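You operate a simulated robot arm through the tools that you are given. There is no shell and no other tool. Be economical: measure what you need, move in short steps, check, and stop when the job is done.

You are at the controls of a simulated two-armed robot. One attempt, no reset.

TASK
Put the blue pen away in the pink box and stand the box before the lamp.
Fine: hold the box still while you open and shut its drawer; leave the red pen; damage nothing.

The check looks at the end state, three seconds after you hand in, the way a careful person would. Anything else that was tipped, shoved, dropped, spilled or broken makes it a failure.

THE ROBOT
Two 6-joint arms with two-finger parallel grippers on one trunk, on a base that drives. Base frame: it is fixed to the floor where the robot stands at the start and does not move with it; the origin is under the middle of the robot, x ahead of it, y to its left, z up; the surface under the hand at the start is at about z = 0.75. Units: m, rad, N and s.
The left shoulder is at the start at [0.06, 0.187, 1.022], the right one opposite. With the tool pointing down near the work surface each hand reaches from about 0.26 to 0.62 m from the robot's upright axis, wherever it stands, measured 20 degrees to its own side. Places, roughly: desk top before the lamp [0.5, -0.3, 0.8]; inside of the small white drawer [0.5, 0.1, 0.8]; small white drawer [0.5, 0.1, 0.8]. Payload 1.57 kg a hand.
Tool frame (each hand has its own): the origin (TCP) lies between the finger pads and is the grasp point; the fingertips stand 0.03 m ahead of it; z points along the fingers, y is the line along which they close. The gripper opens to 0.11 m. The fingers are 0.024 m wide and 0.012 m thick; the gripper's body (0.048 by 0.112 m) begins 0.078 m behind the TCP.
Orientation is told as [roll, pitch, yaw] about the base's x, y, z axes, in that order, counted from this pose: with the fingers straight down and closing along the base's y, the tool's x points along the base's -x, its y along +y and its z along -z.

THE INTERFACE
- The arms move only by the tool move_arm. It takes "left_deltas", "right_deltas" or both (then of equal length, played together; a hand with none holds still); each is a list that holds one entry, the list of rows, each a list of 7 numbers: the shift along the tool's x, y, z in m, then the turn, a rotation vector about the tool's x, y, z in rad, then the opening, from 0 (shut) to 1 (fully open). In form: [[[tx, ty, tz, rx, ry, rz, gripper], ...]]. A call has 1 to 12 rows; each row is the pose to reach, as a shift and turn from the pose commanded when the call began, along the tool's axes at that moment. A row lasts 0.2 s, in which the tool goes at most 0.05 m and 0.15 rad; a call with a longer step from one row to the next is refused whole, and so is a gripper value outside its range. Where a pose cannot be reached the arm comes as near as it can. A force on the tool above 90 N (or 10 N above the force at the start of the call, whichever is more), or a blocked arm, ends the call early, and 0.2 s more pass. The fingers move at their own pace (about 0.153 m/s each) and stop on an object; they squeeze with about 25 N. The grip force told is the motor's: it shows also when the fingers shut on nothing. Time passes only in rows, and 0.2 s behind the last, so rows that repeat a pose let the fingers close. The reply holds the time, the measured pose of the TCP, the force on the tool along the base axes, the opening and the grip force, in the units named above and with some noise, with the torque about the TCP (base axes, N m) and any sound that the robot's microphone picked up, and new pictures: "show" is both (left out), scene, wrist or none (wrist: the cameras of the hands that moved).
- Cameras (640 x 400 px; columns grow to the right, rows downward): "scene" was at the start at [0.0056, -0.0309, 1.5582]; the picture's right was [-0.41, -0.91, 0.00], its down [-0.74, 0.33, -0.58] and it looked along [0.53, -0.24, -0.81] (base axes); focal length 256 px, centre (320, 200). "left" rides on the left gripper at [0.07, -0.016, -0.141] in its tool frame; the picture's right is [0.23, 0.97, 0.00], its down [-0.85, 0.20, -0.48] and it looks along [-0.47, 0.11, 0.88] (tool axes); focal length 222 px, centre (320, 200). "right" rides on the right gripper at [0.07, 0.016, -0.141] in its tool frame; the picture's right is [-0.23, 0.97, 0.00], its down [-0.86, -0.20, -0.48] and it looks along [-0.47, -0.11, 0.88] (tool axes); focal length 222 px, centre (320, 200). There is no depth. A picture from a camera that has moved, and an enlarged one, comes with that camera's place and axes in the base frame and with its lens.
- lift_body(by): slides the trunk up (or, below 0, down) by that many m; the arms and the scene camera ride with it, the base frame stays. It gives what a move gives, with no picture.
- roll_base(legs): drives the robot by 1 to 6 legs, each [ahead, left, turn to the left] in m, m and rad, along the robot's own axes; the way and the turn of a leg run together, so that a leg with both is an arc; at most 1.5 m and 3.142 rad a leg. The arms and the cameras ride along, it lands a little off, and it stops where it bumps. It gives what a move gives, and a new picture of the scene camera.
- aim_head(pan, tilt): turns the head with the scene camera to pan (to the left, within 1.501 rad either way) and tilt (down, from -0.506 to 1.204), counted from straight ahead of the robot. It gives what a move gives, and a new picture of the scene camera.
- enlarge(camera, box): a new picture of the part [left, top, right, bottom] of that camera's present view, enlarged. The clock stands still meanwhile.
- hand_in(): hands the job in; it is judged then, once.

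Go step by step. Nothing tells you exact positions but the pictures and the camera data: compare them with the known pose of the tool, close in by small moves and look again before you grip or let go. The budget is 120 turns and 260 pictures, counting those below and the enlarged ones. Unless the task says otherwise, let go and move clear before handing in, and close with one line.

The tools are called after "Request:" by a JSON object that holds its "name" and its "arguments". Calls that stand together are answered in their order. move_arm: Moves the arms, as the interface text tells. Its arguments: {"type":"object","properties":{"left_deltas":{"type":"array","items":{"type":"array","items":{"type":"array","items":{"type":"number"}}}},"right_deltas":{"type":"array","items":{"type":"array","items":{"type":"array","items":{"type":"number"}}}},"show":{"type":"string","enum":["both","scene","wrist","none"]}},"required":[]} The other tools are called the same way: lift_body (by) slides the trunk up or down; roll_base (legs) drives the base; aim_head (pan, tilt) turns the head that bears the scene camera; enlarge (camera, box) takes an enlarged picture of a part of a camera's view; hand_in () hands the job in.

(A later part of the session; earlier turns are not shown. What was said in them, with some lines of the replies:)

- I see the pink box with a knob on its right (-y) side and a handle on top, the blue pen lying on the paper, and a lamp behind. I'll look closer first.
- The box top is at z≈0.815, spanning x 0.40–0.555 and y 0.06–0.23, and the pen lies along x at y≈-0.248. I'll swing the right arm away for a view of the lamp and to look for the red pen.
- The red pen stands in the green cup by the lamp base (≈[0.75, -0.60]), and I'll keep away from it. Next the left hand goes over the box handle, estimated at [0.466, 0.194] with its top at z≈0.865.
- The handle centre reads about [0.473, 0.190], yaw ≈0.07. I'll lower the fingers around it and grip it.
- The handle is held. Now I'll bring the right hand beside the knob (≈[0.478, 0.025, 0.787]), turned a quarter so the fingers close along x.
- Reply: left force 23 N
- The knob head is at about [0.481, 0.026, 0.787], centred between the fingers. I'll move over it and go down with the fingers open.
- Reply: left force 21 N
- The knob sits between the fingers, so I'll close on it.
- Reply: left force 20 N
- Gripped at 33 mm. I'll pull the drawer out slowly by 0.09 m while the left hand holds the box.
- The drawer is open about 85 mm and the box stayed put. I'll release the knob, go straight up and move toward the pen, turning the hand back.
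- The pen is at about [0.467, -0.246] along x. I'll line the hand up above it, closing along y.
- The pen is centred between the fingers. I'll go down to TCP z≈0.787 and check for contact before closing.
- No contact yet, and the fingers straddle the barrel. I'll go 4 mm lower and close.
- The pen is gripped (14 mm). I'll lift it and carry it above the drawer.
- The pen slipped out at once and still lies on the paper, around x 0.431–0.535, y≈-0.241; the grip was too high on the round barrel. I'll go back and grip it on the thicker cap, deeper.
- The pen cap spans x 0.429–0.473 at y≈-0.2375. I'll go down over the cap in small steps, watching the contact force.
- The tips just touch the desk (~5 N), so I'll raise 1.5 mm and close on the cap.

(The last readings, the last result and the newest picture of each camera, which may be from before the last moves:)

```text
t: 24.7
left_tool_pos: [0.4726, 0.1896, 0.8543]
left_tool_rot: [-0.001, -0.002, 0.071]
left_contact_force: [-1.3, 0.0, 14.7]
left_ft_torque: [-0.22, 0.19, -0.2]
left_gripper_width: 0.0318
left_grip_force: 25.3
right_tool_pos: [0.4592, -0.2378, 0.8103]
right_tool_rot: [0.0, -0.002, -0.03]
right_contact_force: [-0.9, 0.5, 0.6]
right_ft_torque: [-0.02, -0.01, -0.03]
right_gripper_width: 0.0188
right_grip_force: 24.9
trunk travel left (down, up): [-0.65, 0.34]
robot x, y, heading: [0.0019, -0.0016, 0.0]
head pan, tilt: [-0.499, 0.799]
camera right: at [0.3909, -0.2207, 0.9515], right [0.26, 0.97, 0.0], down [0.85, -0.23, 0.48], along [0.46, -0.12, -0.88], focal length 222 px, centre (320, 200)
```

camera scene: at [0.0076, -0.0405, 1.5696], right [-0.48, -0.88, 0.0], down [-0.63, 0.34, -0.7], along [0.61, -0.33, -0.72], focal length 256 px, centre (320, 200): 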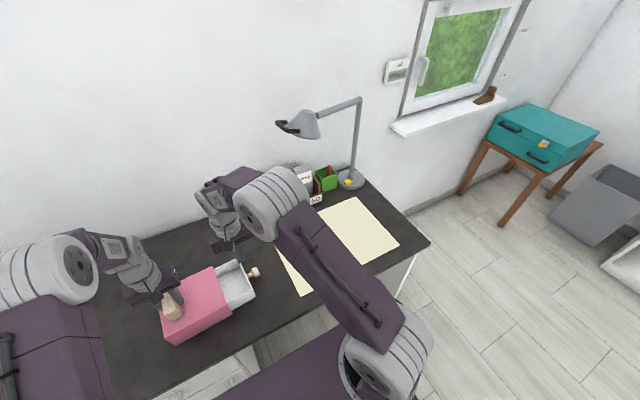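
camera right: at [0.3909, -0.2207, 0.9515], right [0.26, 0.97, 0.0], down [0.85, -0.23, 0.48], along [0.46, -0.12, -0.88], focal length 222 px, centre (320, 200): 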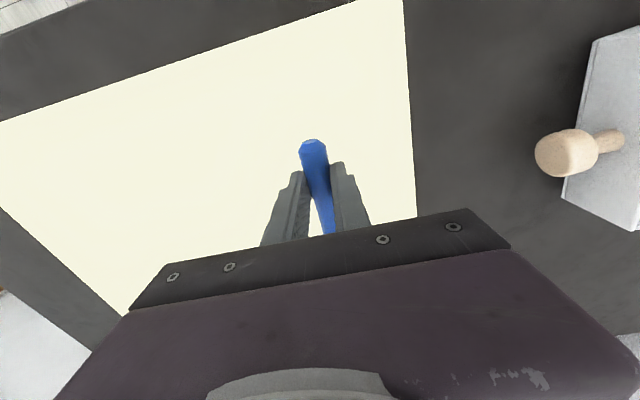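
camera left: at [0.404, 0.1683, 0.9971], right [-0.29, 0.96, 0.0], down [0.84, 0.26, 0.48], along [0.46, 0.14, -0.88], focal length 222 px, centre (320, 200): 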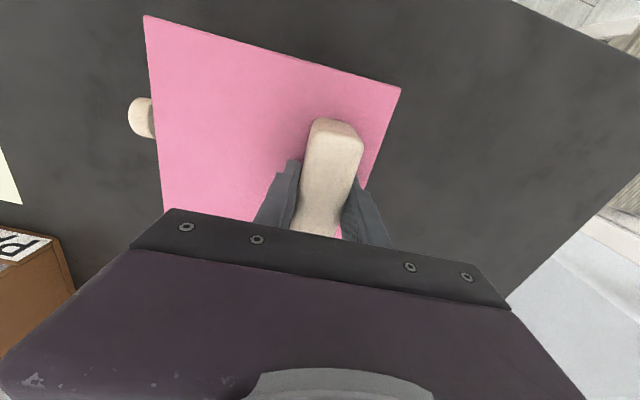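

The pen is now firmly held by its cap. I'll carry it above the open drawer.

Request:
{"name": "move_arm", "arguments": {"right_deltas": [[[0, 0, -0.03, 0, 0, 0, 0], [0.001, 0.03, -0.06, 0, 0, 0, 0], [0.002, 0.07, -0.06, 0, 0, -0.02, 0], [0.003, 0.11, -0.06, 0, 0, -0.04, 0], [0.004, 0.15, -0.06, 0, 0, -0.06, 0], [0.005, 0.19, -0.06, 0, 0, -0.08, 0], [0.0056, 0.225, -0.06, 0, 0, -0.1, 0], [0.0056, 0.252, -0.06, 0, 0, -0.1, 0]]], "show": "both"}}

Request:
{"name": "enlarge", "arguments": {"camera": "right", "box": [200, 60, 440, 210]}}

Request:
{"name": "enlarge", "arguments": {"camera": "scene", "box": [140, 210, 300, 330]}}

```text
t: 26.5
left_tool_pos: [0.4721, 0.1879, 0.8543]
left_tool_rot: [0.0, -0.001, 0.07]
left_contact_force: [0.2, -0.4, 14.6]
left_ft_torque: [-0.51, 0.18, -0.25]
left_gripper_width: 0.0319
left_grip_force: 25.4
right_tool_pos: [0.4624, 0.0132, 0.8735]
right_tool_rot: [0.001, -0.002, 0.07]
right_contact_force: [0.3, 0.1, 0.0]
right_ft_torque: [-0.02, -0.01, -0.02]
right_gripper_width: 0.0186
right_grip_force: 25.1
trunk travel left (down, up): [-0.65, 0.34]
robot x, y, heading: [0.0008, -0.0004, 0.006]
head pan, tilt: [-0.499, 0.799]
camera scene: at [0.0076, -0.0404, 1.5696], right [-0.48, -0.88, 0.0], down [-0.63, 0.34, -0.7], along [0.61, -0.33, -0.72], focal length 256 px, centre (320, 200)
camera right: at [0.3916, 0.0238, 1.0144], right [0.16, 0.99, 0.0], down [0.87, -0.14, 0.48], along [0.47, -0.08, -0.88], focal length 222 px, centre (320, 200)
```

scene: 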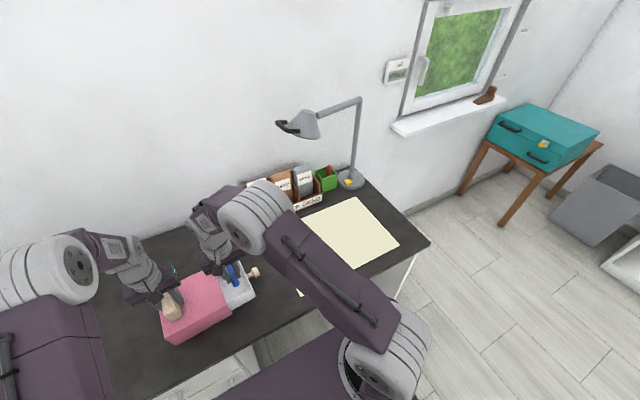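
right: 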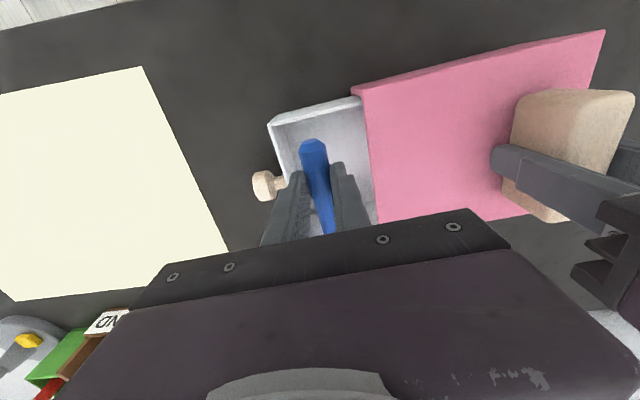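

```text
2.67 times, centred on (320, 135) of right
camera zoom: at [0.3916, 0.0238, 1.0144], right [0.16, 0.99, 0.0], down [0.87, -0.14, 0.48], along [0.47, -0.08, -0.88], focal length 592 px, centre (320, 373)
```

zoom: 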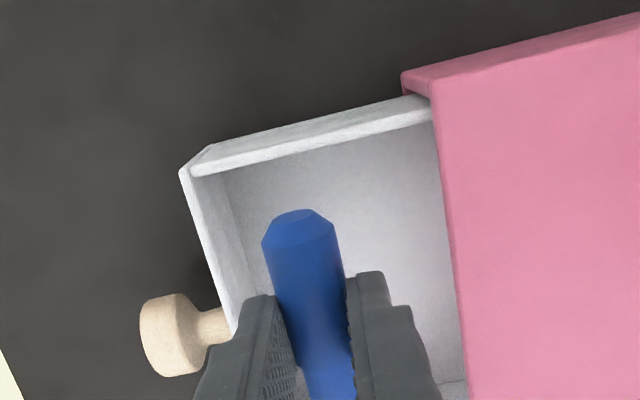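

```text
3.33 times, centred on (220, 270) of scene
camera zoom: at [0.0076, -0.0404, 1.5696], right [-0.48, -0.88, 0.0], down [-0.63, 0.34, -0.7], along [0.61, -0.33, -0.72], focal length 854 px, centre (653, -33)
```

zoom: 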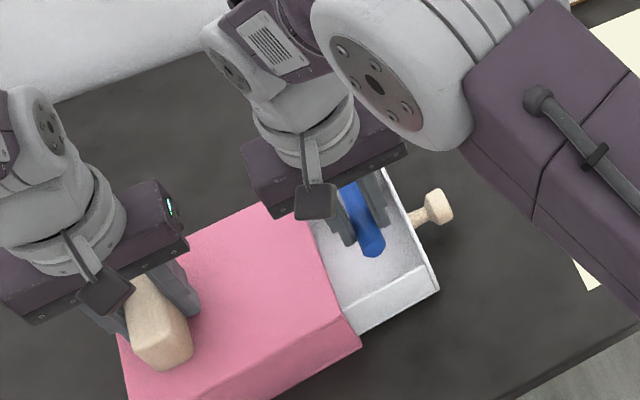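

The pen sits centrally over the drawer: about 0.428–0.537 in x against an interior of 0.417–0.547. I'll lower it into the drawer.

Request:
{"name": "move_arm", "arguments": {"right_deltas": [[[0, 0, 0.025, 0, 0, 0, 0], [0, 0, 0.05, 0, 0, 0, 0], [0, 0, 0.065, 0, 0, 0, 0], [0, 0, 0.076, 0, 0, 0, 0], [0, 0, 0.08, 0, 0, 0, 0]]], "show": "both"}}

Request:
{"name": "enlarge", "arguments": {"camera": "right", "box": [200, 60, 440, 210]}}

```text
t: 27.7
left_tool_pos: [0.4729, 0.1897, 0.8557]
left_tool_rot: [0.0, -0.003, 0.071]
left_contact_force: [4.3, -0.2, 6.0]
left_ft_torque: [0.25, 0.45, 0.28]
left_gripper_width: 0.0317
left_grip_force: 25.6
right_tool_pos: [0.4622, 0.0139, 0.7925]
right_tool_rot: [0.001, -0.006, 0.07]
right_contact_force: [-3.2, -0.7, 17.8]
right_ft_torque: [0.15, -0.13, 0.07]
right_gripper_width: 0.0192
right_grip_force: 25.3
trunk travel left (down, up): [-0.65, 0.34]
robot x, y, heading: [-0.0012, -0.0042, 0.001]
head pan, tilt: [-0.499, 0.799]
camera scene: at [0.0071, -0.0405, 1.5698], right [-0.48, -0.88, 0.0], down [-0.63, 0.34, -0.7], along [0.61, -0.33, -0.72], focal length 256 px, centre (320, 200)
camera right: at [0.392, 0.0248, 0.9339], right [0.16, 0.99, 0.0], down [0.86, -0.14, 0.48], along [0.48, -0.07, -0.88], focal length 222 px, centre (320, 200)
```

scene: 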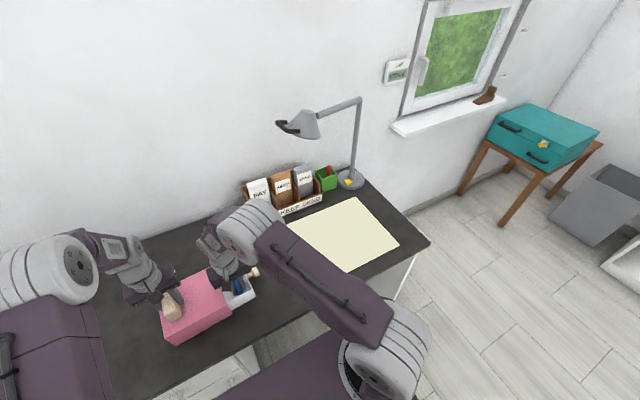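
right: 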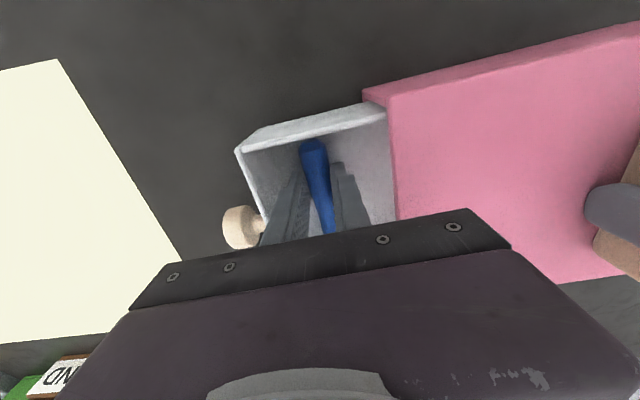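

```text
2.67 times, centred on (320, 135) of right
camera zoom: at [0.392, 0.0248, 0.9339], right [0.16, 0.99, 0.0], down [0.86, -0.14, 0.48], along [0.48, -0.07, -0.88], focal length 592 px, centre (320, 373)
```

zoom: 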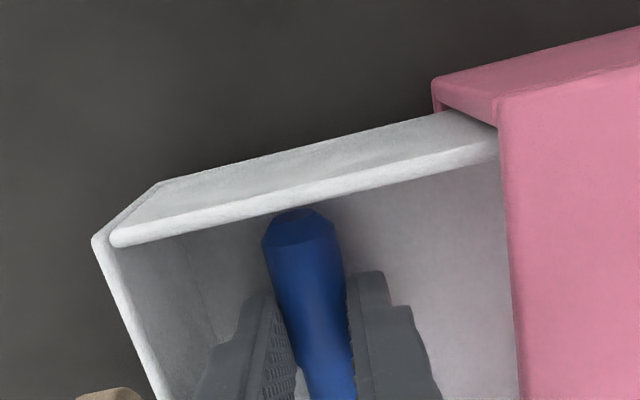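

The pen and fingertips touch the drawer floor (18 N with little torque). I'll ease up, release the pen and lift out.

Request:
{"name": "move_arm", "arguments": {"right_deltas": [[[0, 0, -0.003, 0, 0, 0, 0], [0, 0, -0.003, 0, 0, 0, 0.2], [0, 0, -0.003, 0, 0, 0, 0.3], [0, 0, -0.003, 0, 0, 0, 0.32], [0, 0, -0.02, 0, 0, 0, 0.32], [0, 0, -0.05, 0, 0, 0, 0.32], [0, 0, -0.09, 0, 0, 0, 0.32], [0, -0.04, -0.11, 0, 0, 0, 0.32], [0, -0.08, -0.11, 0, 0, 0, 0.32], [0.03, -0.11, -0.11, 0, 0, 0, 0.32]]], "show": "both"}}

Request:
{"name": "enlarge", "arguments": {"camera": "scene", "box": [140, 210, 300, 330]}}

Request:
{"name": "enlarge", "arguments": {"camera": "right", "box": [320, 40, 640, 240]}}

```text
t: 29.9
left_tool_pos: [0.472, 0.19, 0.8553]
left_tool_rot: [0.0, 0.0, 0.069]
left_contact_force: [-2.2, -0.3, 13.8]
left_ft_torque: [0.28, 0.22, -0.07]
left_gripper_width: 0.0318
left_grip_force: 24.8
right_tool_pos: [0.4381, -0.0994, 0.902]
right_tool_rot: [-0.002, 0.0, 0.07]
right_contact_force: [-0.2, 0.3, 0.2]
right_ft_torque: [0.01, -0.03, 0.02]
right_gripper_width: 0.0353
right_grip_force: 0.1
trunk travel left (down, up): [-0.65, 0.34]
robot x, y, heading: [-0.0041, 0.0012, -0.002]
head pan, tilt: [-0.499, 0.799]
camera scene: at [0.0075, -0.0406, 1.5695], right [-0.48, -0.88, 0.0], down [-0.63, 0.34, -0.7], along [0.61, -0.33, -0.72], focal length 256 px, centre (320, 200)
camera right: at [0.3676, -0.0882, 1.0441], right [0.16, 0.99, 0.0], down [0.87, -0.14, 0.48], along [0.47, -0.08, -0.88], focal length 222 px, centre (320, 200)
```

scene: 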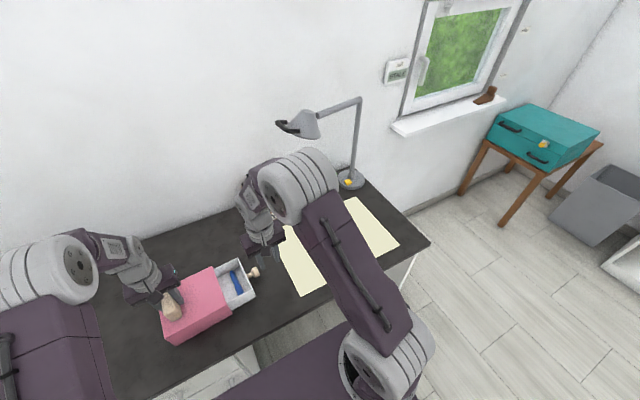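
right: 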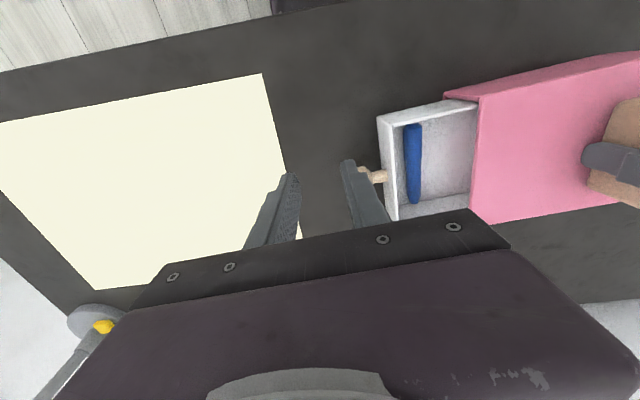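

```text
3.33 times, centred on (220, 270) of scene
camera zoom: at [0.0075, -0.0406, 1.5695], right [-0.48, -0.88, 0.0], down [-0.63, 0.34, -0.7], along [0.61, -0.33, -0.72], focal length 854 px, centre (653, -33)
```

zoom: 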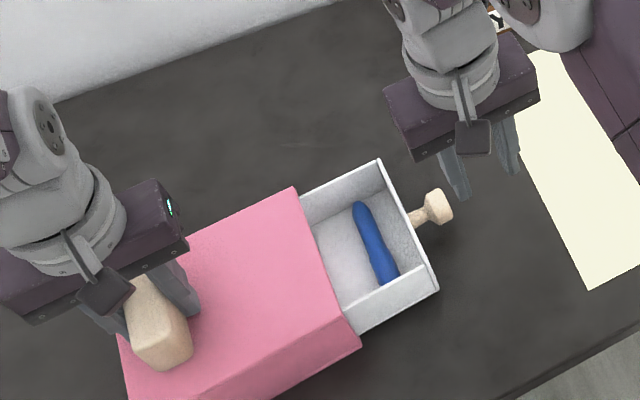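

```text
2.00 times, centred on (480, 140) of right
camera zoom: at [0.3676, -0.0882, 1.0441], right [0.16, 0.99, 0.0], down [0.87, -0.14, 0.48], along [0.47, -0.08, -0.88], focal length 444 px, centre (0, 320)
```

zoom: 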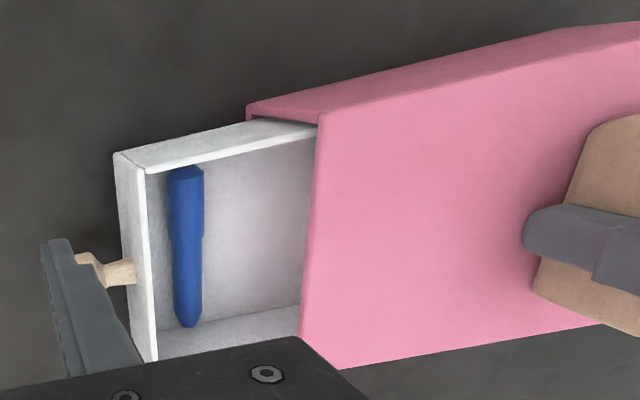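

The blue pen lies flat in the drawer. With closed fingers placed outside the knob, I'll push the drawer shut gently while the left hand holds the box.

Request:
{"name": "move_arm", "arguments": {"right_deltas": [[[-0.02, -0.02, 0, 0, 0, 0, 0], [-0.0467, -0.0343, 0.02, 0, 0, 0, 0], [-0.0467, -0.0343, 0.06, 0, 0, 0, 0], [-0.0467, -0.0343, 0.1, 0, 0, 0, 0], [-0.0467, -0.0343, 0.11, 0, 0, 0, 0], [-0.0467, -0.015, 0.11, 0, 0, 0, 0], [-0.0467, 0.0, 0.11, 0, 0, 0, 0], [-0.0467, 0.01, 0.11, 0, 0, 0, 0], [-0.0467, 0.022, 0.11, 0, 0, 0, 0], [-0.0467, 0.034, 0.11, 0, 0, 0, 0], [-0.0467, 0.046, 0.11, 0, 0, 0, 0], [-0.0467, 0.058, 0.11, 0, 0, 0, 0]]], "show": "both"}}

Request:
{"name": "enlarge", "arguments": {"camera": "scene", "box": [140, 210, 300, 330]}}

```text
t: 32.5
left_tool_pos: [0.4729, 0.1889, 0.8555]
left_tool_rot: [0.001, -0.002, 0.07]
left_contact_force: [-5.2, 6.8, 15.2]
left_ft_torque: [-0.16, -0.12, -0.17]
left_gripper_width: 0.0319
left_grip_force: 24.7
right_tool_pos: [0.4814, -0.0373, 0.7913]
right_tool_rot: [0.0, -0.002, 0.069]
right_contact_force: [3.0, -6.7, -2.7]
right_ft_torque: [-0.01, 0.01, -0.07]
right_gripper_width: 0.0
right_grip_force: 21.7
trunk travel left (down, up): [-0.65, 0.34]
robot x, y, heading: [0.0001, 0.002, -0.001]
head pan, tilt: [-0.499, 0.799]
camera scene: at [0.0076, -0.0406, 1.5696], right [-0.48, -0.88, 0.0], down [-0.63, 0.34, -0.7], along [0.61, -0.33, -0.72], focal length 256 px, centre (320, 200)
camera right: at [0.4112, -0.0259, 0.9319], right [0.16, 0.99, 0.0], down [0.87, -0.14, 0.48], along [0.47, -0.08, -0.88], focal length 222 px, centre (320, 200)
```

scene: 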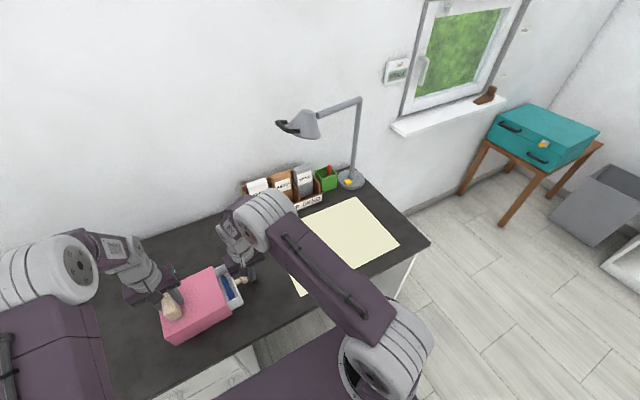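
right: 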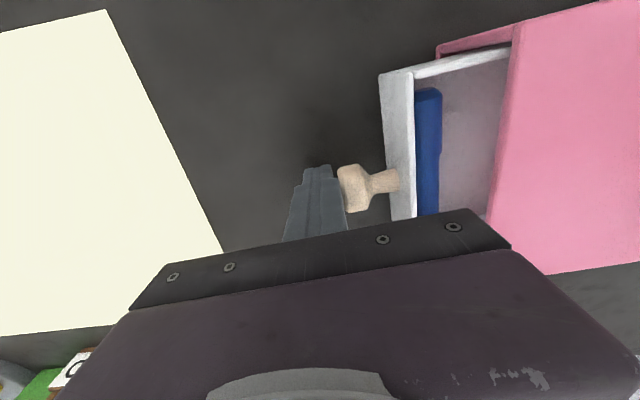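

```text
3.33 times, centred on (220, 270) of scene
camera zoom: at [0.0076, -0.0406, 1.5696], right [-0.48, -0.88, 0.0], down [-0.63, 0.34, -0.7], along [0.61, -0.33, -0.72], focal length 854 px, centre (653, -33)
```

zoom: 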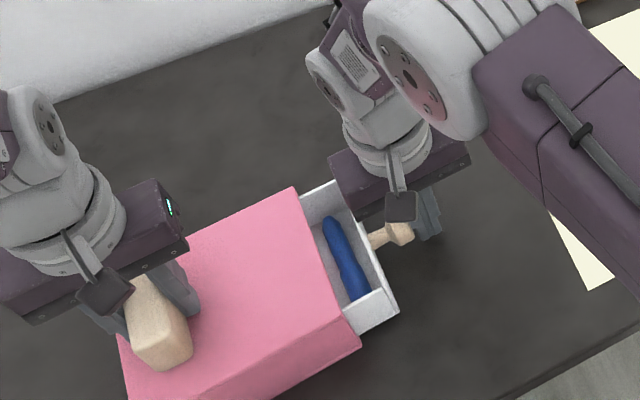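

The drawer slides in at ~7 N, with roughly 42 mm left. I'll continue in small steps.

Request:
{"name": "move_arm", "arguments": {"right_deltas": [[[0, 0.01, 0, 0, 0, 0, 0], [0, 0.02, 0, 0, 0, 0, 0], [0, 0.028, 0, 0, 0, 0, 0], [0, 0.033, 0, 0, 0, 0, 0], [0, 0.037, 0, 0, 0, 0, 0]]], "show": "wrist"}}

Request:
{"name": "enlarge", "arguments": {"camera": "scene", "box": [140, 210, 300, 330]}}

```text
t: 33.7
left_tool_pos: [0.4728, 0.1896, 0.8551]
left_tool_rot: [0.002, 0.001, 0.071]
left_contact_force: [-1.0, 5.9, 12.9]
left_ft_torque: [0.07, 0.73, -0.07]
left_gripper_width: 0.032
left_grip_force: 24.8
right_tool_pos: [0.4796, 0.0013, 0.7899]
right_tool_rot: [0.0, -0.002, 0.068]
right_contact_force: [-1.3, -7.8, 1.7]
right_ft_torque: [0.12, -0.03, -0.02]
right_gripper_width: 0.0002
right_grip_force: 21.0
trunk travel left (down, up): [-0.65, 0.34]
robot x, y, heading: [0.0053, -0.0011, 0.003]
head pan, tilt: [-0.499, 0.799]
camera right: at [0.409, 0.0116, 0.9314], right [0.16, 0.99, 0.0], down [0.87, -0.14, 0.48], along [0.47, -0.08, -0.88], focal length 222 px, centre (320, 200)
```

right: 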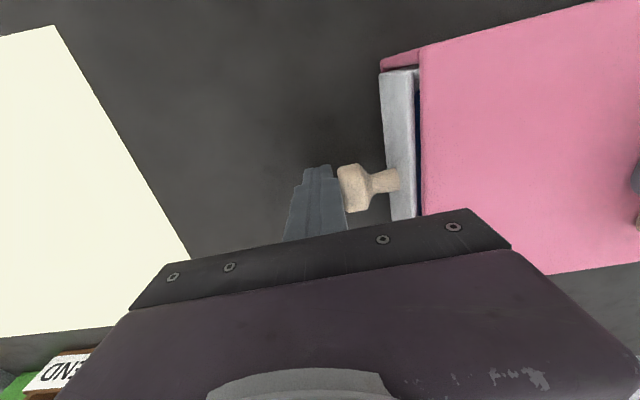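

```text
3.33 times, centred on (220, 270) of scene
camera zoom: at [0.0074, -0.0404, 1.5696], right [-0.48, -0.88, 0.0], down [-0.63, 0.34, -0.7], along [0.61, -0.33, -0.72], focal length 854 px, centre (653, -33)
```

zoom: 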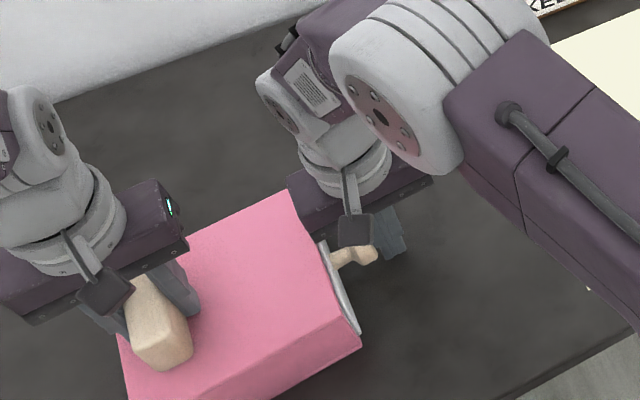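

The remaining gap is about 6–8 mm. I'll push in 2 mm steps.

Request:
{"name": "move_arm", "arguments": {"right_deltas": [[[0, 0.003, 0, 0, 0, 0, 0], [0, 0.005, 0, 0, 0, 0, 0], [0, 0.007, 0, 0, 0, 0, 0]]], "show": "wrist"}}

Request:
{"name": "enlarge", "arguments": {"camera": "right", "box": [300, 20, 540, 220]}}

```text
t: 34.5
left_tool_pos: [0.4718, 0.1903, 0.8553]
left_tool_rot: [0.0, -0.002, 0.07]
left_contact_force: [-4.2, 7.5, 16.0]
left_ft_torque: [-0.11, 0.04, -0.05]
left_gripper_width: 0.0319
left_grip_force: 24.8
right_tool_pos: [0.4783, 0.0068, 0.7899]
right_tool_rot: [-0.001, -0.002, 0.069]
right_contact_force: [1.5, -7.2, -4.0]
right_ft_torque: [-0.03, 0.02, -0.05]
right_gripper_width: 0.0
right_grip_force: 21.4
trunk travel left (down, up): [-0.65, 0.34]
robot x, y, heading: [-0.0023, 0.002, 0.003]
head pan, tilt: [-0.499, 0.799]
camera right: at [0.4084, 0.0183, 0.9323], right [0.16, 0.99, 0.0], down [0.87, -0.14, 0.48], along [0.47, -0.08, -0.88], focal length 222 px, centre (320, 200)
```

right: 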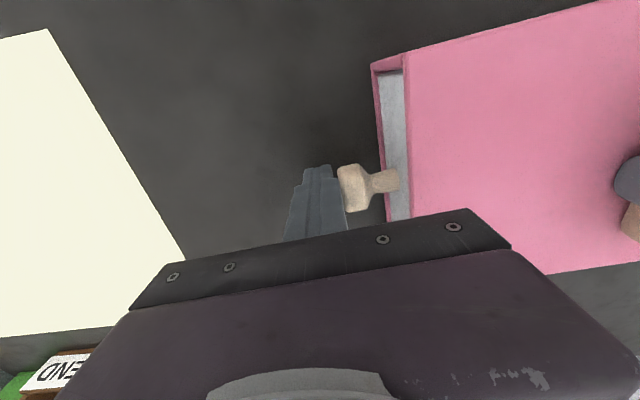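

```text
2.00 times, centred on (420, 120) of right
camera zoom: at [0.4084, 0.0183, 0.9323], right [0.16, 0.99, 0.0], down [0.87, -0.14, 0.48], along [0.47, -0.08, -0.88], focal length 444 px, centre (120, 360)
```

zoom: 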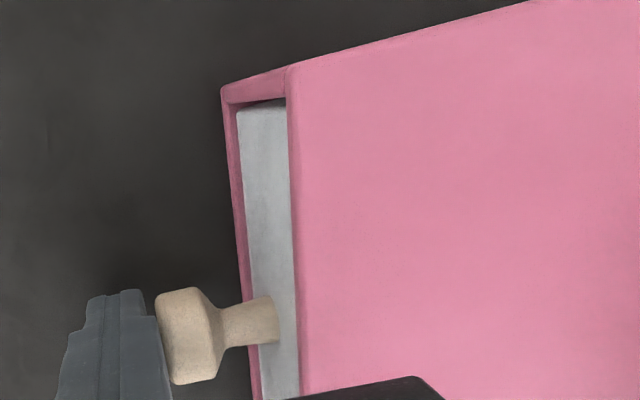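

It is flush now; a 2 mm nudge will tell whether the stop is reached.

Request:
{"name": "move_arm", "arguments": {"right_deltas": [[[0, 0.0015, 0, 0, 0, 0, 0], [0, 0.003, 0, 0, 0, 0, 0], [0, 0.003, 0, 0, 0, 0, 0]]], "show": "none"}}

```text
t: 35.3
left_tool_pos: [0.4722, 0.1893, 0.854]
left_tool_rot: [0.0, -0.003, 0.07]
left_contact_force: [-3.7, 14.6, 12.6]
left_ft_torque: [-0.64, 0.15, -0.01]
left_gripper_width: 0.0318
left_grip_force: 24.8
right_tool_pos: [0.4781, 0.0097, 0.7911]
right_tool_rot: [-0.001, 0.0, 0.071]
right_contact_force: [0.6, -19.8, -1.0]
right_ft_torque: [0.14, 0.01, -0.11]
right_gripper_width: 0.0
right_grip_force: 21.7
trunk travel left (down, up): [-0.65, 0.34]
robot x, y, heading: [0.0033, 0.0008, 0.001]
head pan, tilt: [-0.499, 0.799]
```

The drawer is shut against its stop (force rose to 20 N). I'll back the right hand off and retract it well clear.

Request:
{"name": "move_arm", "arguments": {"right_deltas": [[[0, -0.02, 0, 0, 0, 0, 0], [0, -0.05, 0, 0, 0, 0, 0], [0, -0.08, -0.03, 0, 0, 0, 0], [0.01, -0.11, -0.07, 0, 0, 0, 0], [0.03, -0.14, -0.11, 0, 0, 0, 0], [0.06, -0.17, -0.14, 0, 0, 0, 0], [0.09, -0.2, -0.17, 0, 0, 0, 0], [0.12, -0.22, -0.2, 0, 0, 0, 0], [0.15, -0.24, -0.23, 0, 0, 0, 0], [0.18, -0.26, -0.26, 0, 0, 0, 0], [0.21, -0.28, -0.27, 0, 0, 0, 0]]], "show": "both"}}

Request:
{"name": "enlarge", "arguments": {"camera": "scene", "box": [140, 210, 300, 330]}}

```text
refused: row 4 steps farther than a row can; nothing moved
```

```text
3.33 times, centred on (220, 270) of scene
camera zoom: at [0.0075, -0.0409, 1.5696], right [-0.48, -0.88, 0.0], down [-0.63, 0.34, -0.7], along [0.61, -0.33, -0.72], focal length 854 px, centre (653, -33)
```

zoom: 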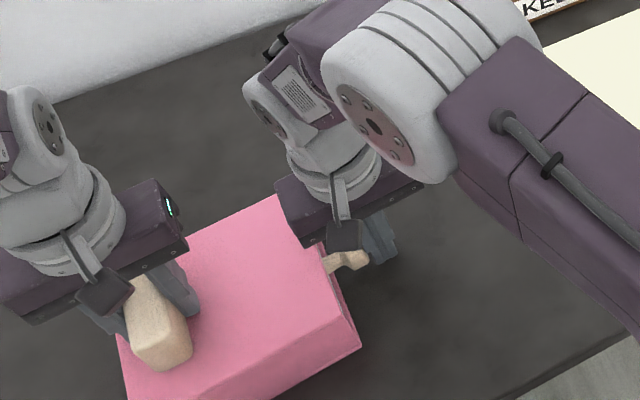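

One row was too long a step, so I'll retry the retract with smaller ones.

Request:
{"name": "move_arm", "arguments": {"right_deltas": [[[0, -0.02, 0, 0, 0, 0, 0], [0, -0.05, 0, 0, 0, 0, 0], [0, -0.08, -0.03, 0, 0, 0, 0], [0.01, -0.1, -0.07, 0, 0, 0, 0], [0.03, -0.12, -0.1, 0, 0, 0, 0], [0.055, -0.14, -0.13, 0, 0, 0, 0], [0.08, -0.165, -0.16, 0, 0, 0, 0], [0.105, -0.19, -0.19, 0, 0, 0, 0], [0.13, -0.215, -0.22, 0, 0, 0, 0], [0.155, -0.24, -0.25, 0, 0, 0, 0], [0.185, -0.26, -0.27, 0, 0, 0, 0], [0.21, -0.28, -0.27, 0, 0, 0, 0]]], "show": "scene"}}

Request:
{"name": "enlarge", "arguments": {"camera": "scene", "box": [140, 210, 300, 330]}}

```text
t: 37.9
left_tool_pos: [0.4726, 0.1886, 0.8555]
left_tool_rot: [0.0, -0.002, 0.068]
left_contact_force: [-1.5, 0.0, 14.2]
left_ft_torque: [0.14, 0.04, -0.04]
left_gripper_width: 0.0322
left_grip_force: 24.6
right_tool_pos: [0.2874, -0.284, 1.0597]
right_tool_rot: [0.001, -0.001, 0.07]
right_contact_force: [-0.4, 0.9, -0.6]
right_ft_torque: [0.01, 0.0, 0.0]
right_gripper_width: 0.0
right_grip_force: 21.6
trunk travel left (down, up): [-0.65, 0.34]
robot x, y, heading: [-0.0028, -0.0035, -0.001]
head pan, tilt: [-0.499, 0.799]
camera scene: at [0.0075, -0.0404, 1.5696], right [-0.48, -0.88, 0.0], down [-0.63, 0.34, -0.7], along [0.61, -0.33, -0.72], focal length 256 px, centre (320, 200)
```

scene: 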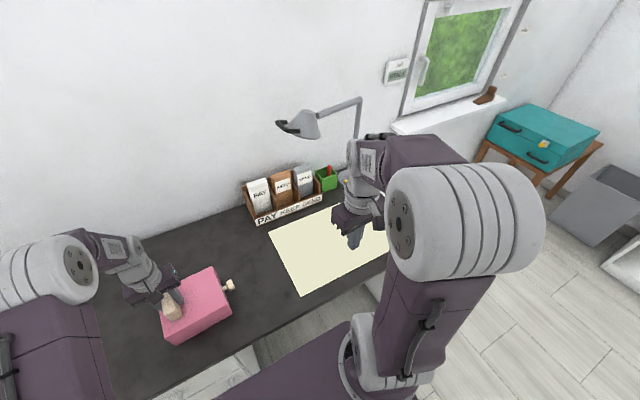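

```text
3.33 times, centred on (220, 270) of scene
camera zoom: at [0.0075, -0.0404, 1.5696], right [-0.48, -0.88, 0.0], down [-0.63, 0.34, -0.7], along [0.61, -0.33, -0.72], focal length 854 px, centre (653, -33)
```

zoom: 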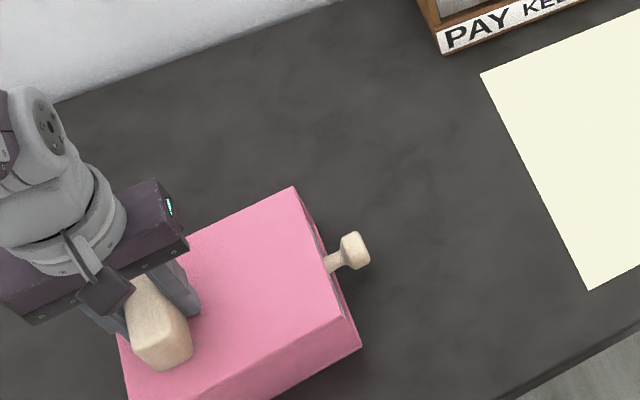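

The drawer is shut. Next is a test lift of the box by 25 mm with the left hand.

Request:
{"name": "move_arm", "arguments": {"left_deltas": [[[0, 0, -0.005, 0, 0, 0, 0], [0, 0, -0.01, 0, 0, 0, 0], [0, 0, -0.018, 0, 0, 0, 0], [0, 0, -0.025, 0, 0, 0, 0], [0, 0, -0.025, 0, 0, 0, 0]]], "show": "both"}}

Request:
{"name": "enlarge", "arguments": {"camera": "scene", "box": [140, 210, 300, 330]}}

```text
t: 39.1
left_tool_pos: [0.4728, 0.1907, 0.88]
left_tool_rot: [0.0, 0.001, 0.07]
left_contact_force: [-0.4, 0.2, -6.9]
left_ft_torque: [0.23, 0.01, 0.01]
left_gripper_width: 0.032
left_grip_force: 25.0
right_tool_pos: [0.2904, -0.2837, 1.0602]
right_tool_rot: [-0.001, -0.001, 0.068]
right_contact_force: [-0.8, -0.2, -0.2]
right_ft_torque: [0.02, 0.01, -0.01]
right_gripper_width: 0.0002
right_grip_force: 21.7
trunk travel left (down, up): [-0.65, 0.34]
robot x, y, heading: [-0.0014, -0.0004, -0.001]
head pan, tilt: [-0.499, 0.799]
camera scene: at [0.0106, -0.0395, 1.5695], right [-0.48, -0.88, 0.0], down [-0.63, 0.34, -0.7], along [0.61, -0.33, -0.72], focal length 256 px, centre (320, 200)
camera left: at [0.4043, 0.1688, 1.0222], right [-0.29, 0.96, 0.0], down [0.84, 0.26, 0.48], along [0.46, 0.14, -0.88], focal length 222 px, centre (320, 200)
```

scene: 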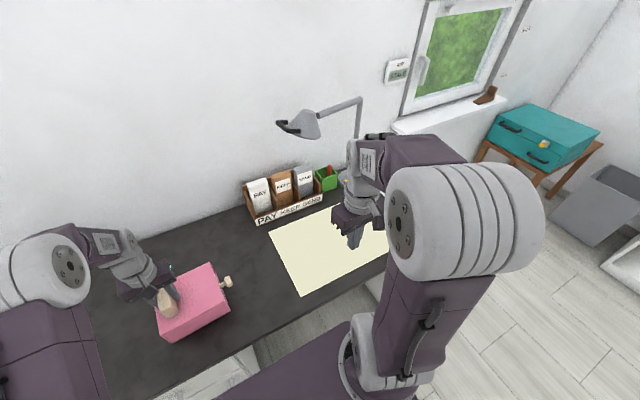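
left: 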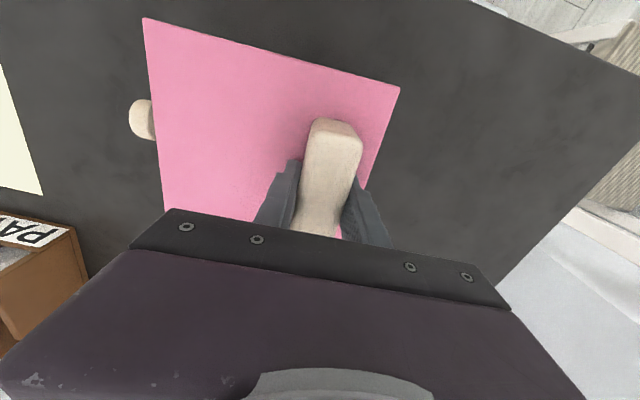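

```text
3.33 times, centred on (220, 270) of scene
camera zoom: at [0.0106, -0.0395, 1.5695], right [-0.48, -0.88, 0.0], down [-0.63, 0.34, -0.7], along [0.61, -0.33, -0.72], focal length 854 px, centre (653, -33)
```

zoom: 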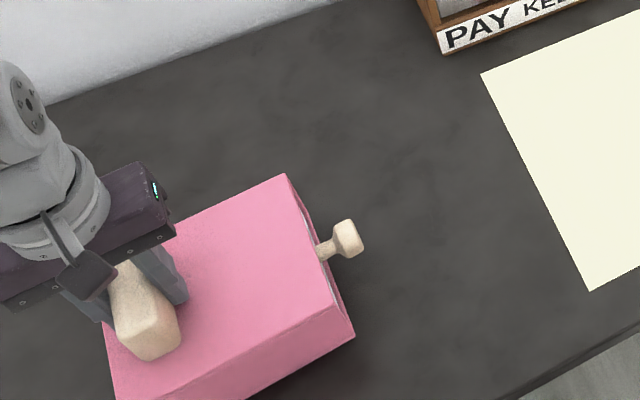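

The box lifts level (~7 N) and the drawer stays shut. I'll raise it a little more, then drive sideways to the right, starting with half the way.

Request:
{"name": "move_arm", "arguments": {"left_deltas": [[[0, 0, -0.015, 0, 0, 0, 0], [0, 0, -0.025, 0, 0, 0, 0], [0, 0, -0.025, 0, 0, 0, 0]]], "show": "none"}}

Request:
{"name": "roll_base", "arguments": {"legs": [[0, -0.22, 0]]}}

```text
t: 39.9
left_tool_pos: [0.4749, 0.1905, 0.9051]
left_tool_rot: [0.0, -0.001, 0.068]
left_contact_force: [0.5, -0.5, -5.8]
left_ft_torque: [0.22, -0.02, 0.02]
left_gripper_width: 0.0319
left_grip_force: 24.9
right_tool_pos: [0.2901, -0.2833, 1.0595]
right_tool_rot: [0.001, 0.0, 0.07]
right_contact_force: [-0.1, -0.2, -0.4]
right_ft_torque: [0.0, 0.0, -0.01]
right_gripper_width: 0.0
right_grip_force: 21.2
trunk travel left (down, up): [-0.65, 0.34]
robot x, y, heading: [-0.0, -0.0019, 0.0]
head pan, tilt: [-0.499, 0.799]
```

```text
t: 41.6
left_tool_pos: [0.474, -0.0331, 0.9049]
left_tool_rot: [0.001, 0.0, 0.069]
left_contact_force: [-0.7, -0.2, -5.9]
left_ft_torque: [0.26, 0.01, -0.03]
left_gripper_width: 0.0318
left_grip_force: 24.9
right_tool_pos: [0.2891, -0.5068, 1.0595]
right_tool_rot: [0.001, 0.001, 0.068]
right_contact_force: [0.0, -0.7, 0.0]
right_ft_torque: [-0.03, -0.01, 0.01]
right_gripper_width: 0.0
right_grip_force: 21.1
trunk travel left (down, up): [-0.65, 0.34]
robot x, y, heading: [-0.002, -0.2236, -0.003]
head pan, tilt: [-0.499, 0.799]
camera scene: at [0.0103, -0.2617, 1.5695], right [-0.48, -0.88, 0.0], down [-0.63, 0.34, -0.7], along [0.61, -0.34, -0.72], focal length 256 px, centre (320, 200)
```

scene: 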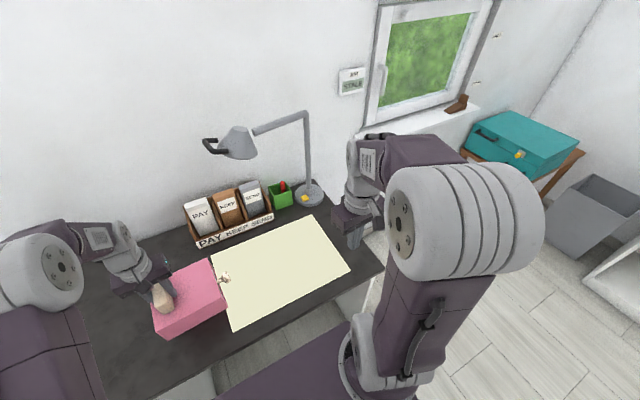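

All is steady. I'll continue to the right by another 0.25 m.

Request:
{"name": "roll_base", "arguments": {"legs": [[0, -0.25, 0]]}}

Request:
{"name": "aim_head", "arguments": {"pan": -0.1, "tilt": 0.9}}

```text
t: 43.5
left_tool_pos: [0.4738, -0.2894, 0.9038]
left_tool_rot: [0.0, 0.001, 0.066]
left_contact_force: [0.3, -0.1, -5.7]
left_ft_torque: [0.22, -0.01, -0.01]
left_gripper_width: 0.0316
left_grip_force: 24.7
right_tool_pos: [0.2874, -0.7632, 1.0596]
right_tool_rot: [0.001, 0.001, 0.067]
right_contact_force: [-0.4, -1.0, 0.9]
right_ft_torque: [-0.01, 0.0, 0.01]
right_gripper_width: 0.0
right_grip_force: 20.9
trunk travel left (down, up): [-0.65, 0.34]
robot x, y, heading: [0.0023, -0.4755, -0.005]
head pan, tilt: [-0.499, 0.799]
camera scene: at [0.0095, -0.517, 1.5695], right [-0.48, -0.88, 0.0], down [-0.63, 0.35, -0.7], along [0.61, -0.34, -0.72], focal length 256 px, centre (320, 200)
```

scene: 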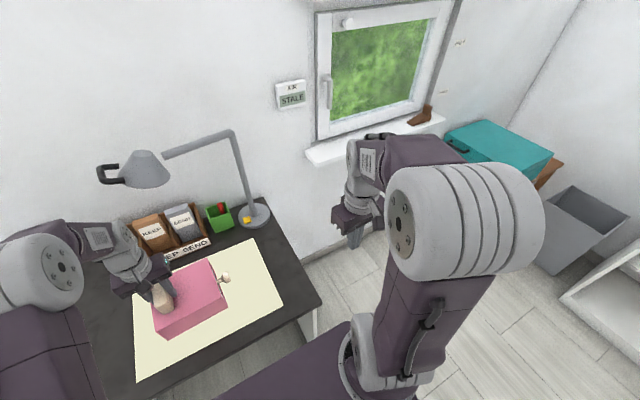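

```text
t: 44.3
left_tool_pos: [0.4739, -0.2895, 0.9042]
left_tool_rot: [-0.001, -0.001, 0.066]
left_contact_force: [-0.1, -0.9, -5.6]
left_ft_torque: [0.25, 0.02, -0.02]
left_gripper_width: 0.0319
left_grip_force: 24.9
right_tool_pos: [0.2879, -0.7625, 1.0605]
right_tool_rot: [-0.001, 0.0, 0.067]
right_contact_force: [0.7, 0.2, -0.4]
right_ft_torque: [0.02, 0.03, -0.01]
right_gripper_width: 0.0002
right_grip_force: 21.9
trunk travel left (down, up): [-0.65, 0.34]
robot x, y, heading: [-0.0001, -0.4749, -0.003]
head pan, tilt: [-0.099, 0.901]
camera scene: at [0.0138, -0.4861, 1.5616], right [-0.1, -0.99, 0.0], down [-0.78, 0.08, -0.62], along [0.62, -0.06, -0.78], focal length 256 px, centre (320, 200)
```

scene: 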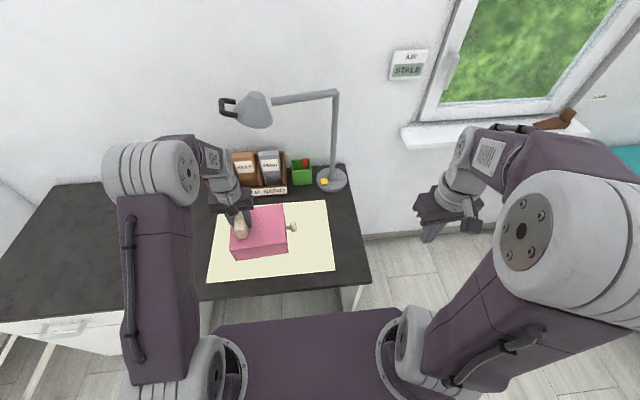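

The box hovers at about [0.478, -0.334], mid-paper before the lamp. I'll lower it slowly, moving 15 mm forward on the way.

Request:
{"name": "move_arm", "arguments": {"left_deltas": [[[-0.008, 0, 0.01, 0, 0, 0, 0], [-0.015, 0, 0.02, 0, 0, 0, 0], [-0.015, 0, 0.03, 0, 0, 0, 0], [-0.015, 0, 0.038, 0, 0, 0, 0], [-0.015, 0, 0.043, 0, 0, 0, 0], [-0.015, 0, 0.046, 0, 0, 0, 0], [-0.015, 0, 0.048, 0, 0, 0, 0]]], "show": "both"}}

Request:
{"name": "enlarge", "arguments": {"camera": "scene", "box": [190, 150, 370, 290]}}

```text
t: 45.9
left_tool_pos: [0.4894, -0.2886, 0.857]
left_tool_rot: [0.0, -0.002, 0.067]
left_contact_force: [0.0, 0.7, -5.6]
left_ft_torque: [0.25, 0.02, 0.01]
left_gripper_width: 0.0319
left_grip_force: 24.6
right_tool_pos: [0.288, -0.7622, 1.0597]
right_tool_rot: [0.001, -0.001, 0.065]
right_contact_force: [-1.0, -0.3, -0.6]
right_ft_torque: [-0.02, 0.0, -0.02]
right_gripper_width: 0.0001
right_grip_force: 20.8
trunk travel left (down, up): [-0.65, 0.34]
robot x, y, heading: [-0.0059, -0.4753, -0.005]
head pan, tilt: [-0.099, 0.901]
camera scene: at [0.0139, -0.4864, 1.5616], right [-0.1, -0.99, 0.0], down [-0.78, 0.08, -0.62], along [0.62, -0.06, -0.78], focal length 256 px, centre (320, 200)
camera left: at [0.4201, -0.3095, 0.9993], right [-0.29, 0.96, 0.0], down [0.84, 0.26, 0.48], along [0.46, 0.14, -0.88], focal length 222 px, centre (320, 200)
```

scene: 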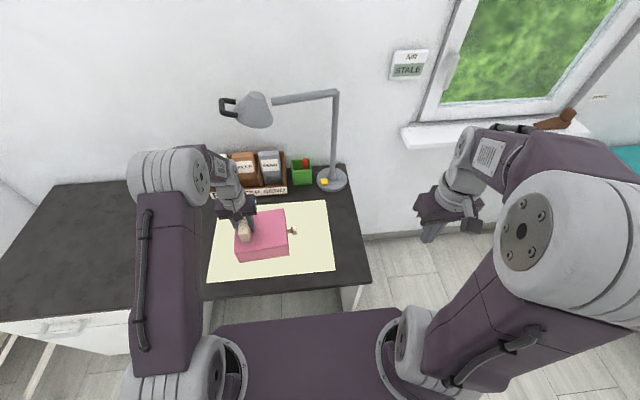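
left: 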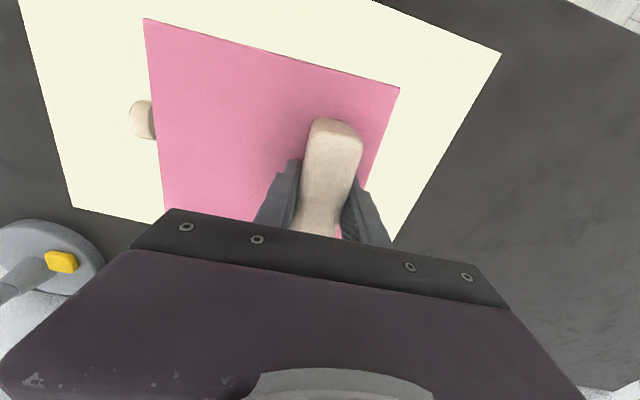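

```text
2.86 times, centred on (280, 220) of scene
camera zoom: at [0.0139, -0.4864, 1.5616], right [-0.1, -0.99, 0.0], down [-0.78, 0.08, -0.62], along [0.62, -0.06, -0.78], focal length 732 px, centre (434, 143)
```

zoom: 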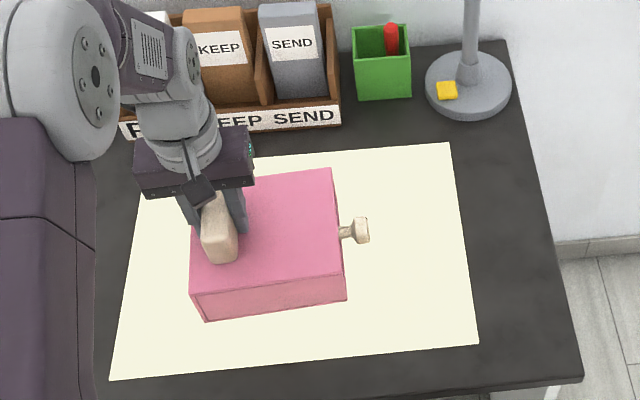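

Still just above the paper (-5.6 N is the box's weight). I'll lower millimetre by millimetre until the weight is taken.

Request:
{"name": "move_arm", "arguments": {"left_deltas": [[[0, -0.005, 0, 0, 0, 0, 0], [0, -0.01, 0.0005, 0, 0, 0, 0], [0, -0.01, 0.001, 0, 0, 0, 0], [0, -0.01, 0.0015, 0, 0, 0, 0], [0, -0.01, 0.002, 0, 0, 0, 0]]], "show": "none"}}

```text
t: 47.1
left_tool_pos: [0.4894, -0.2985, 0.8536]
left_tool_rot: [-0.002, -0.002, 0.066]
left_contact_force: [-0.1, 0.3, -2.2]
left_ft_torque: [-0.08, -0.33, -0.03]
left_gripper_width: 0.032
left_grip_force: 25.1
right_tool_pos: [0.2873, -0.7627, 1.0601]
right_tool_rot: [0.002, 0.0, 0.065]
right_contact_force: [0.0, -0.4, -0.1]
right_ft_torque: [0.01, -0.01, 0.02]
right_gripper_width: 0.0001
right_grip_force: 21.6
trunk travel left (down, up): [-0.65, 0.34]
robot x, y, heading: [-0.0023, -0.4774, -0.001]
head pan, tilt: [-0.099, 0.901]
```

Partly supported now; 1 mm more, then open slowly.

Request:
{"name": "move_arm", "arguments": {"left_deltas": [[[0, 0, 0.0007, 0, 0, 0, 0], [0, 0, 0.0014, 0, 0, 0, 0], [0, 0, 0.0014, 0, 0, 0, 0]]], "show": "none"}}

```text
t: 47.9
left_tool_pos: [0.4894, -0.2978, 0.8547]
left_tool_rot: [-0.001, -0.003, 0.066]
left_contact_force: [6.8, 5.1, 18.0]
left_ft_torque: [0.02, 0.94, -0.03]
left_gripper_width: 0.0319
left_grip_force: 24.9
right_tool_pos: [0.2873, -0.7617, 1.0601]
right_tool_rot: [0.001, 0.0, 0.066]
right_contact_force: [-1.0, -0.5, 0.0]
right_ft_torque: [0.0, -0.02, 0.0]
right_gripper_width: 0.0002
right_grip_force: 21.5
trunk travel left (down, up): [-0.65, 0.34]
robot x, y, heading: [-0.0024, -0.4786, -0.006]
head pan, tilt: [-0.099, 0.901]
```

The box stands on the desk. I'll relieve the pressure, open and lift straight off.

Request:
{"name": "move_arm", "arguments": {"left_deltas": [[[0, 0, -0.0006, 0, 0, 0, 0], [0, 0, -0.0006, 0, 0, 0, 0.4], [0, 0, -0.0006, 0, 0, 0, 0.7], [0, 0, -0.0006, 0, 0, 0, 0.8], [0, 0, -0.02, 0, 0, 0, 0.8], [0, 0, -0.05, 0, 0, 0, 0.8], [0, 0, -0.09, 0, 0, 0, 0.8], [0.03, 0.02, -0.12, 0, 0, 0, 0.8], [0.06, 0.05, -0.14, 0, 0, 0, 0.8], [0.09, 0.08, -0.15, 0, 0, 0, 0.8], [0.11, 0.12, -0.15, 0, 0, 0, 0.8], [0.12, 0.16, -0.15, 0, 0, 0, 0.8]]], "show": "both"}}

Request:
{"name": "enlarge", "arguments": {"camera": "scene", "box": [190, 150, 370, 290]}}

```text
t: 50.5
left_tool_pos: [0.3567, -0.1451, 1.0025]
left_tool_rot: [-0.002, 0.001, 0.065]
left_contact_force: [0.0, 0.7, -0.2]
left_ft_torque: [-0.05, 0.0, 0.01]
left_gripper_width: 0.0878
left_grip_force: 0.1
right_tool_pos: [0.2871, -0.7621, 1.0592]
right_tool_rot: [-0.004, 0.0, 0.066]
right_contact_force: [-0.4, 0.1, -0.6]
right_ft_torque: [0.0, 0.01, 0.02]
right_gripper_width: 0.0
right_grip_force: 21.5
trunk travel left (down, up): [-0.65, 0.34]
robot x, y, heading: [0.0007, -0.4771, -0.007]
head pan, tilt: [-0.099, 0.901]
camera scene: at [0.0129, -0.4852, 1.5616], right [-0.1, -0.99, 0.0], down [-0.78, 0.08, -0.62], along [0.62, -0.06, -0.78], focal length 256 px, centre (320, 200)
camera left: at [0.288, -0.1661, 1.1447], right [-0.29, 0.96, 0.0], down [0.84, 0.26, 0.48], along [0.46, 0.14, -0.88], focal length 222 px, centre (320, 200)
```

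scene: 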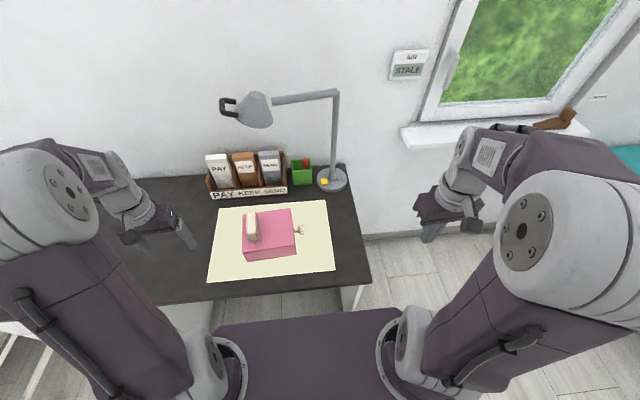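
left: 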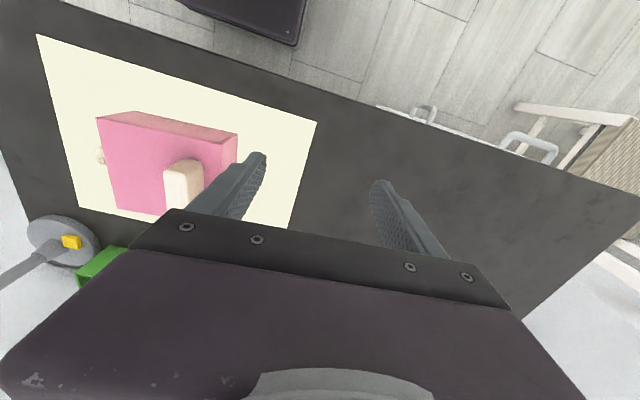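

```text
2.86 times, centred on (280, 220) of scene
camera zoom: at [0.0129, -0.4852, 1.5616], right [-0.1, -0.99, 0.0], down [-0.78, 0.08, -0.62], along [0.62, -0.06, -0.78], focal length 732 px, centre (434, 143)
```

zoom: 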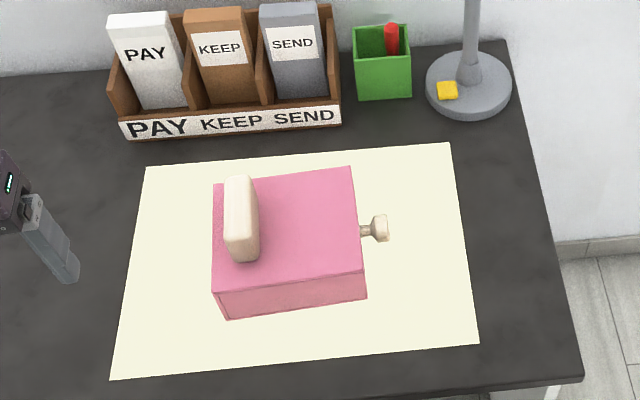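

The box stands upright on the paper before the lamp at about [0.49, -0.345] with its drawer shut and the blue pen inside. The cup with the red pen, the sorter and the lamp are as they were, and both hands are clear.

Request:
{"name": "hand_in", "arguments": {}}

```text
The job is handed in.
```

I put the blue pen in the pink box, shut its drawer, and stood the box upright before the lamp; the job is handed in. My first grip on the pen slipped and nudged it slightly on the paper. The box was held by its handle while the drawer moved, and the red pen was left in its cup.
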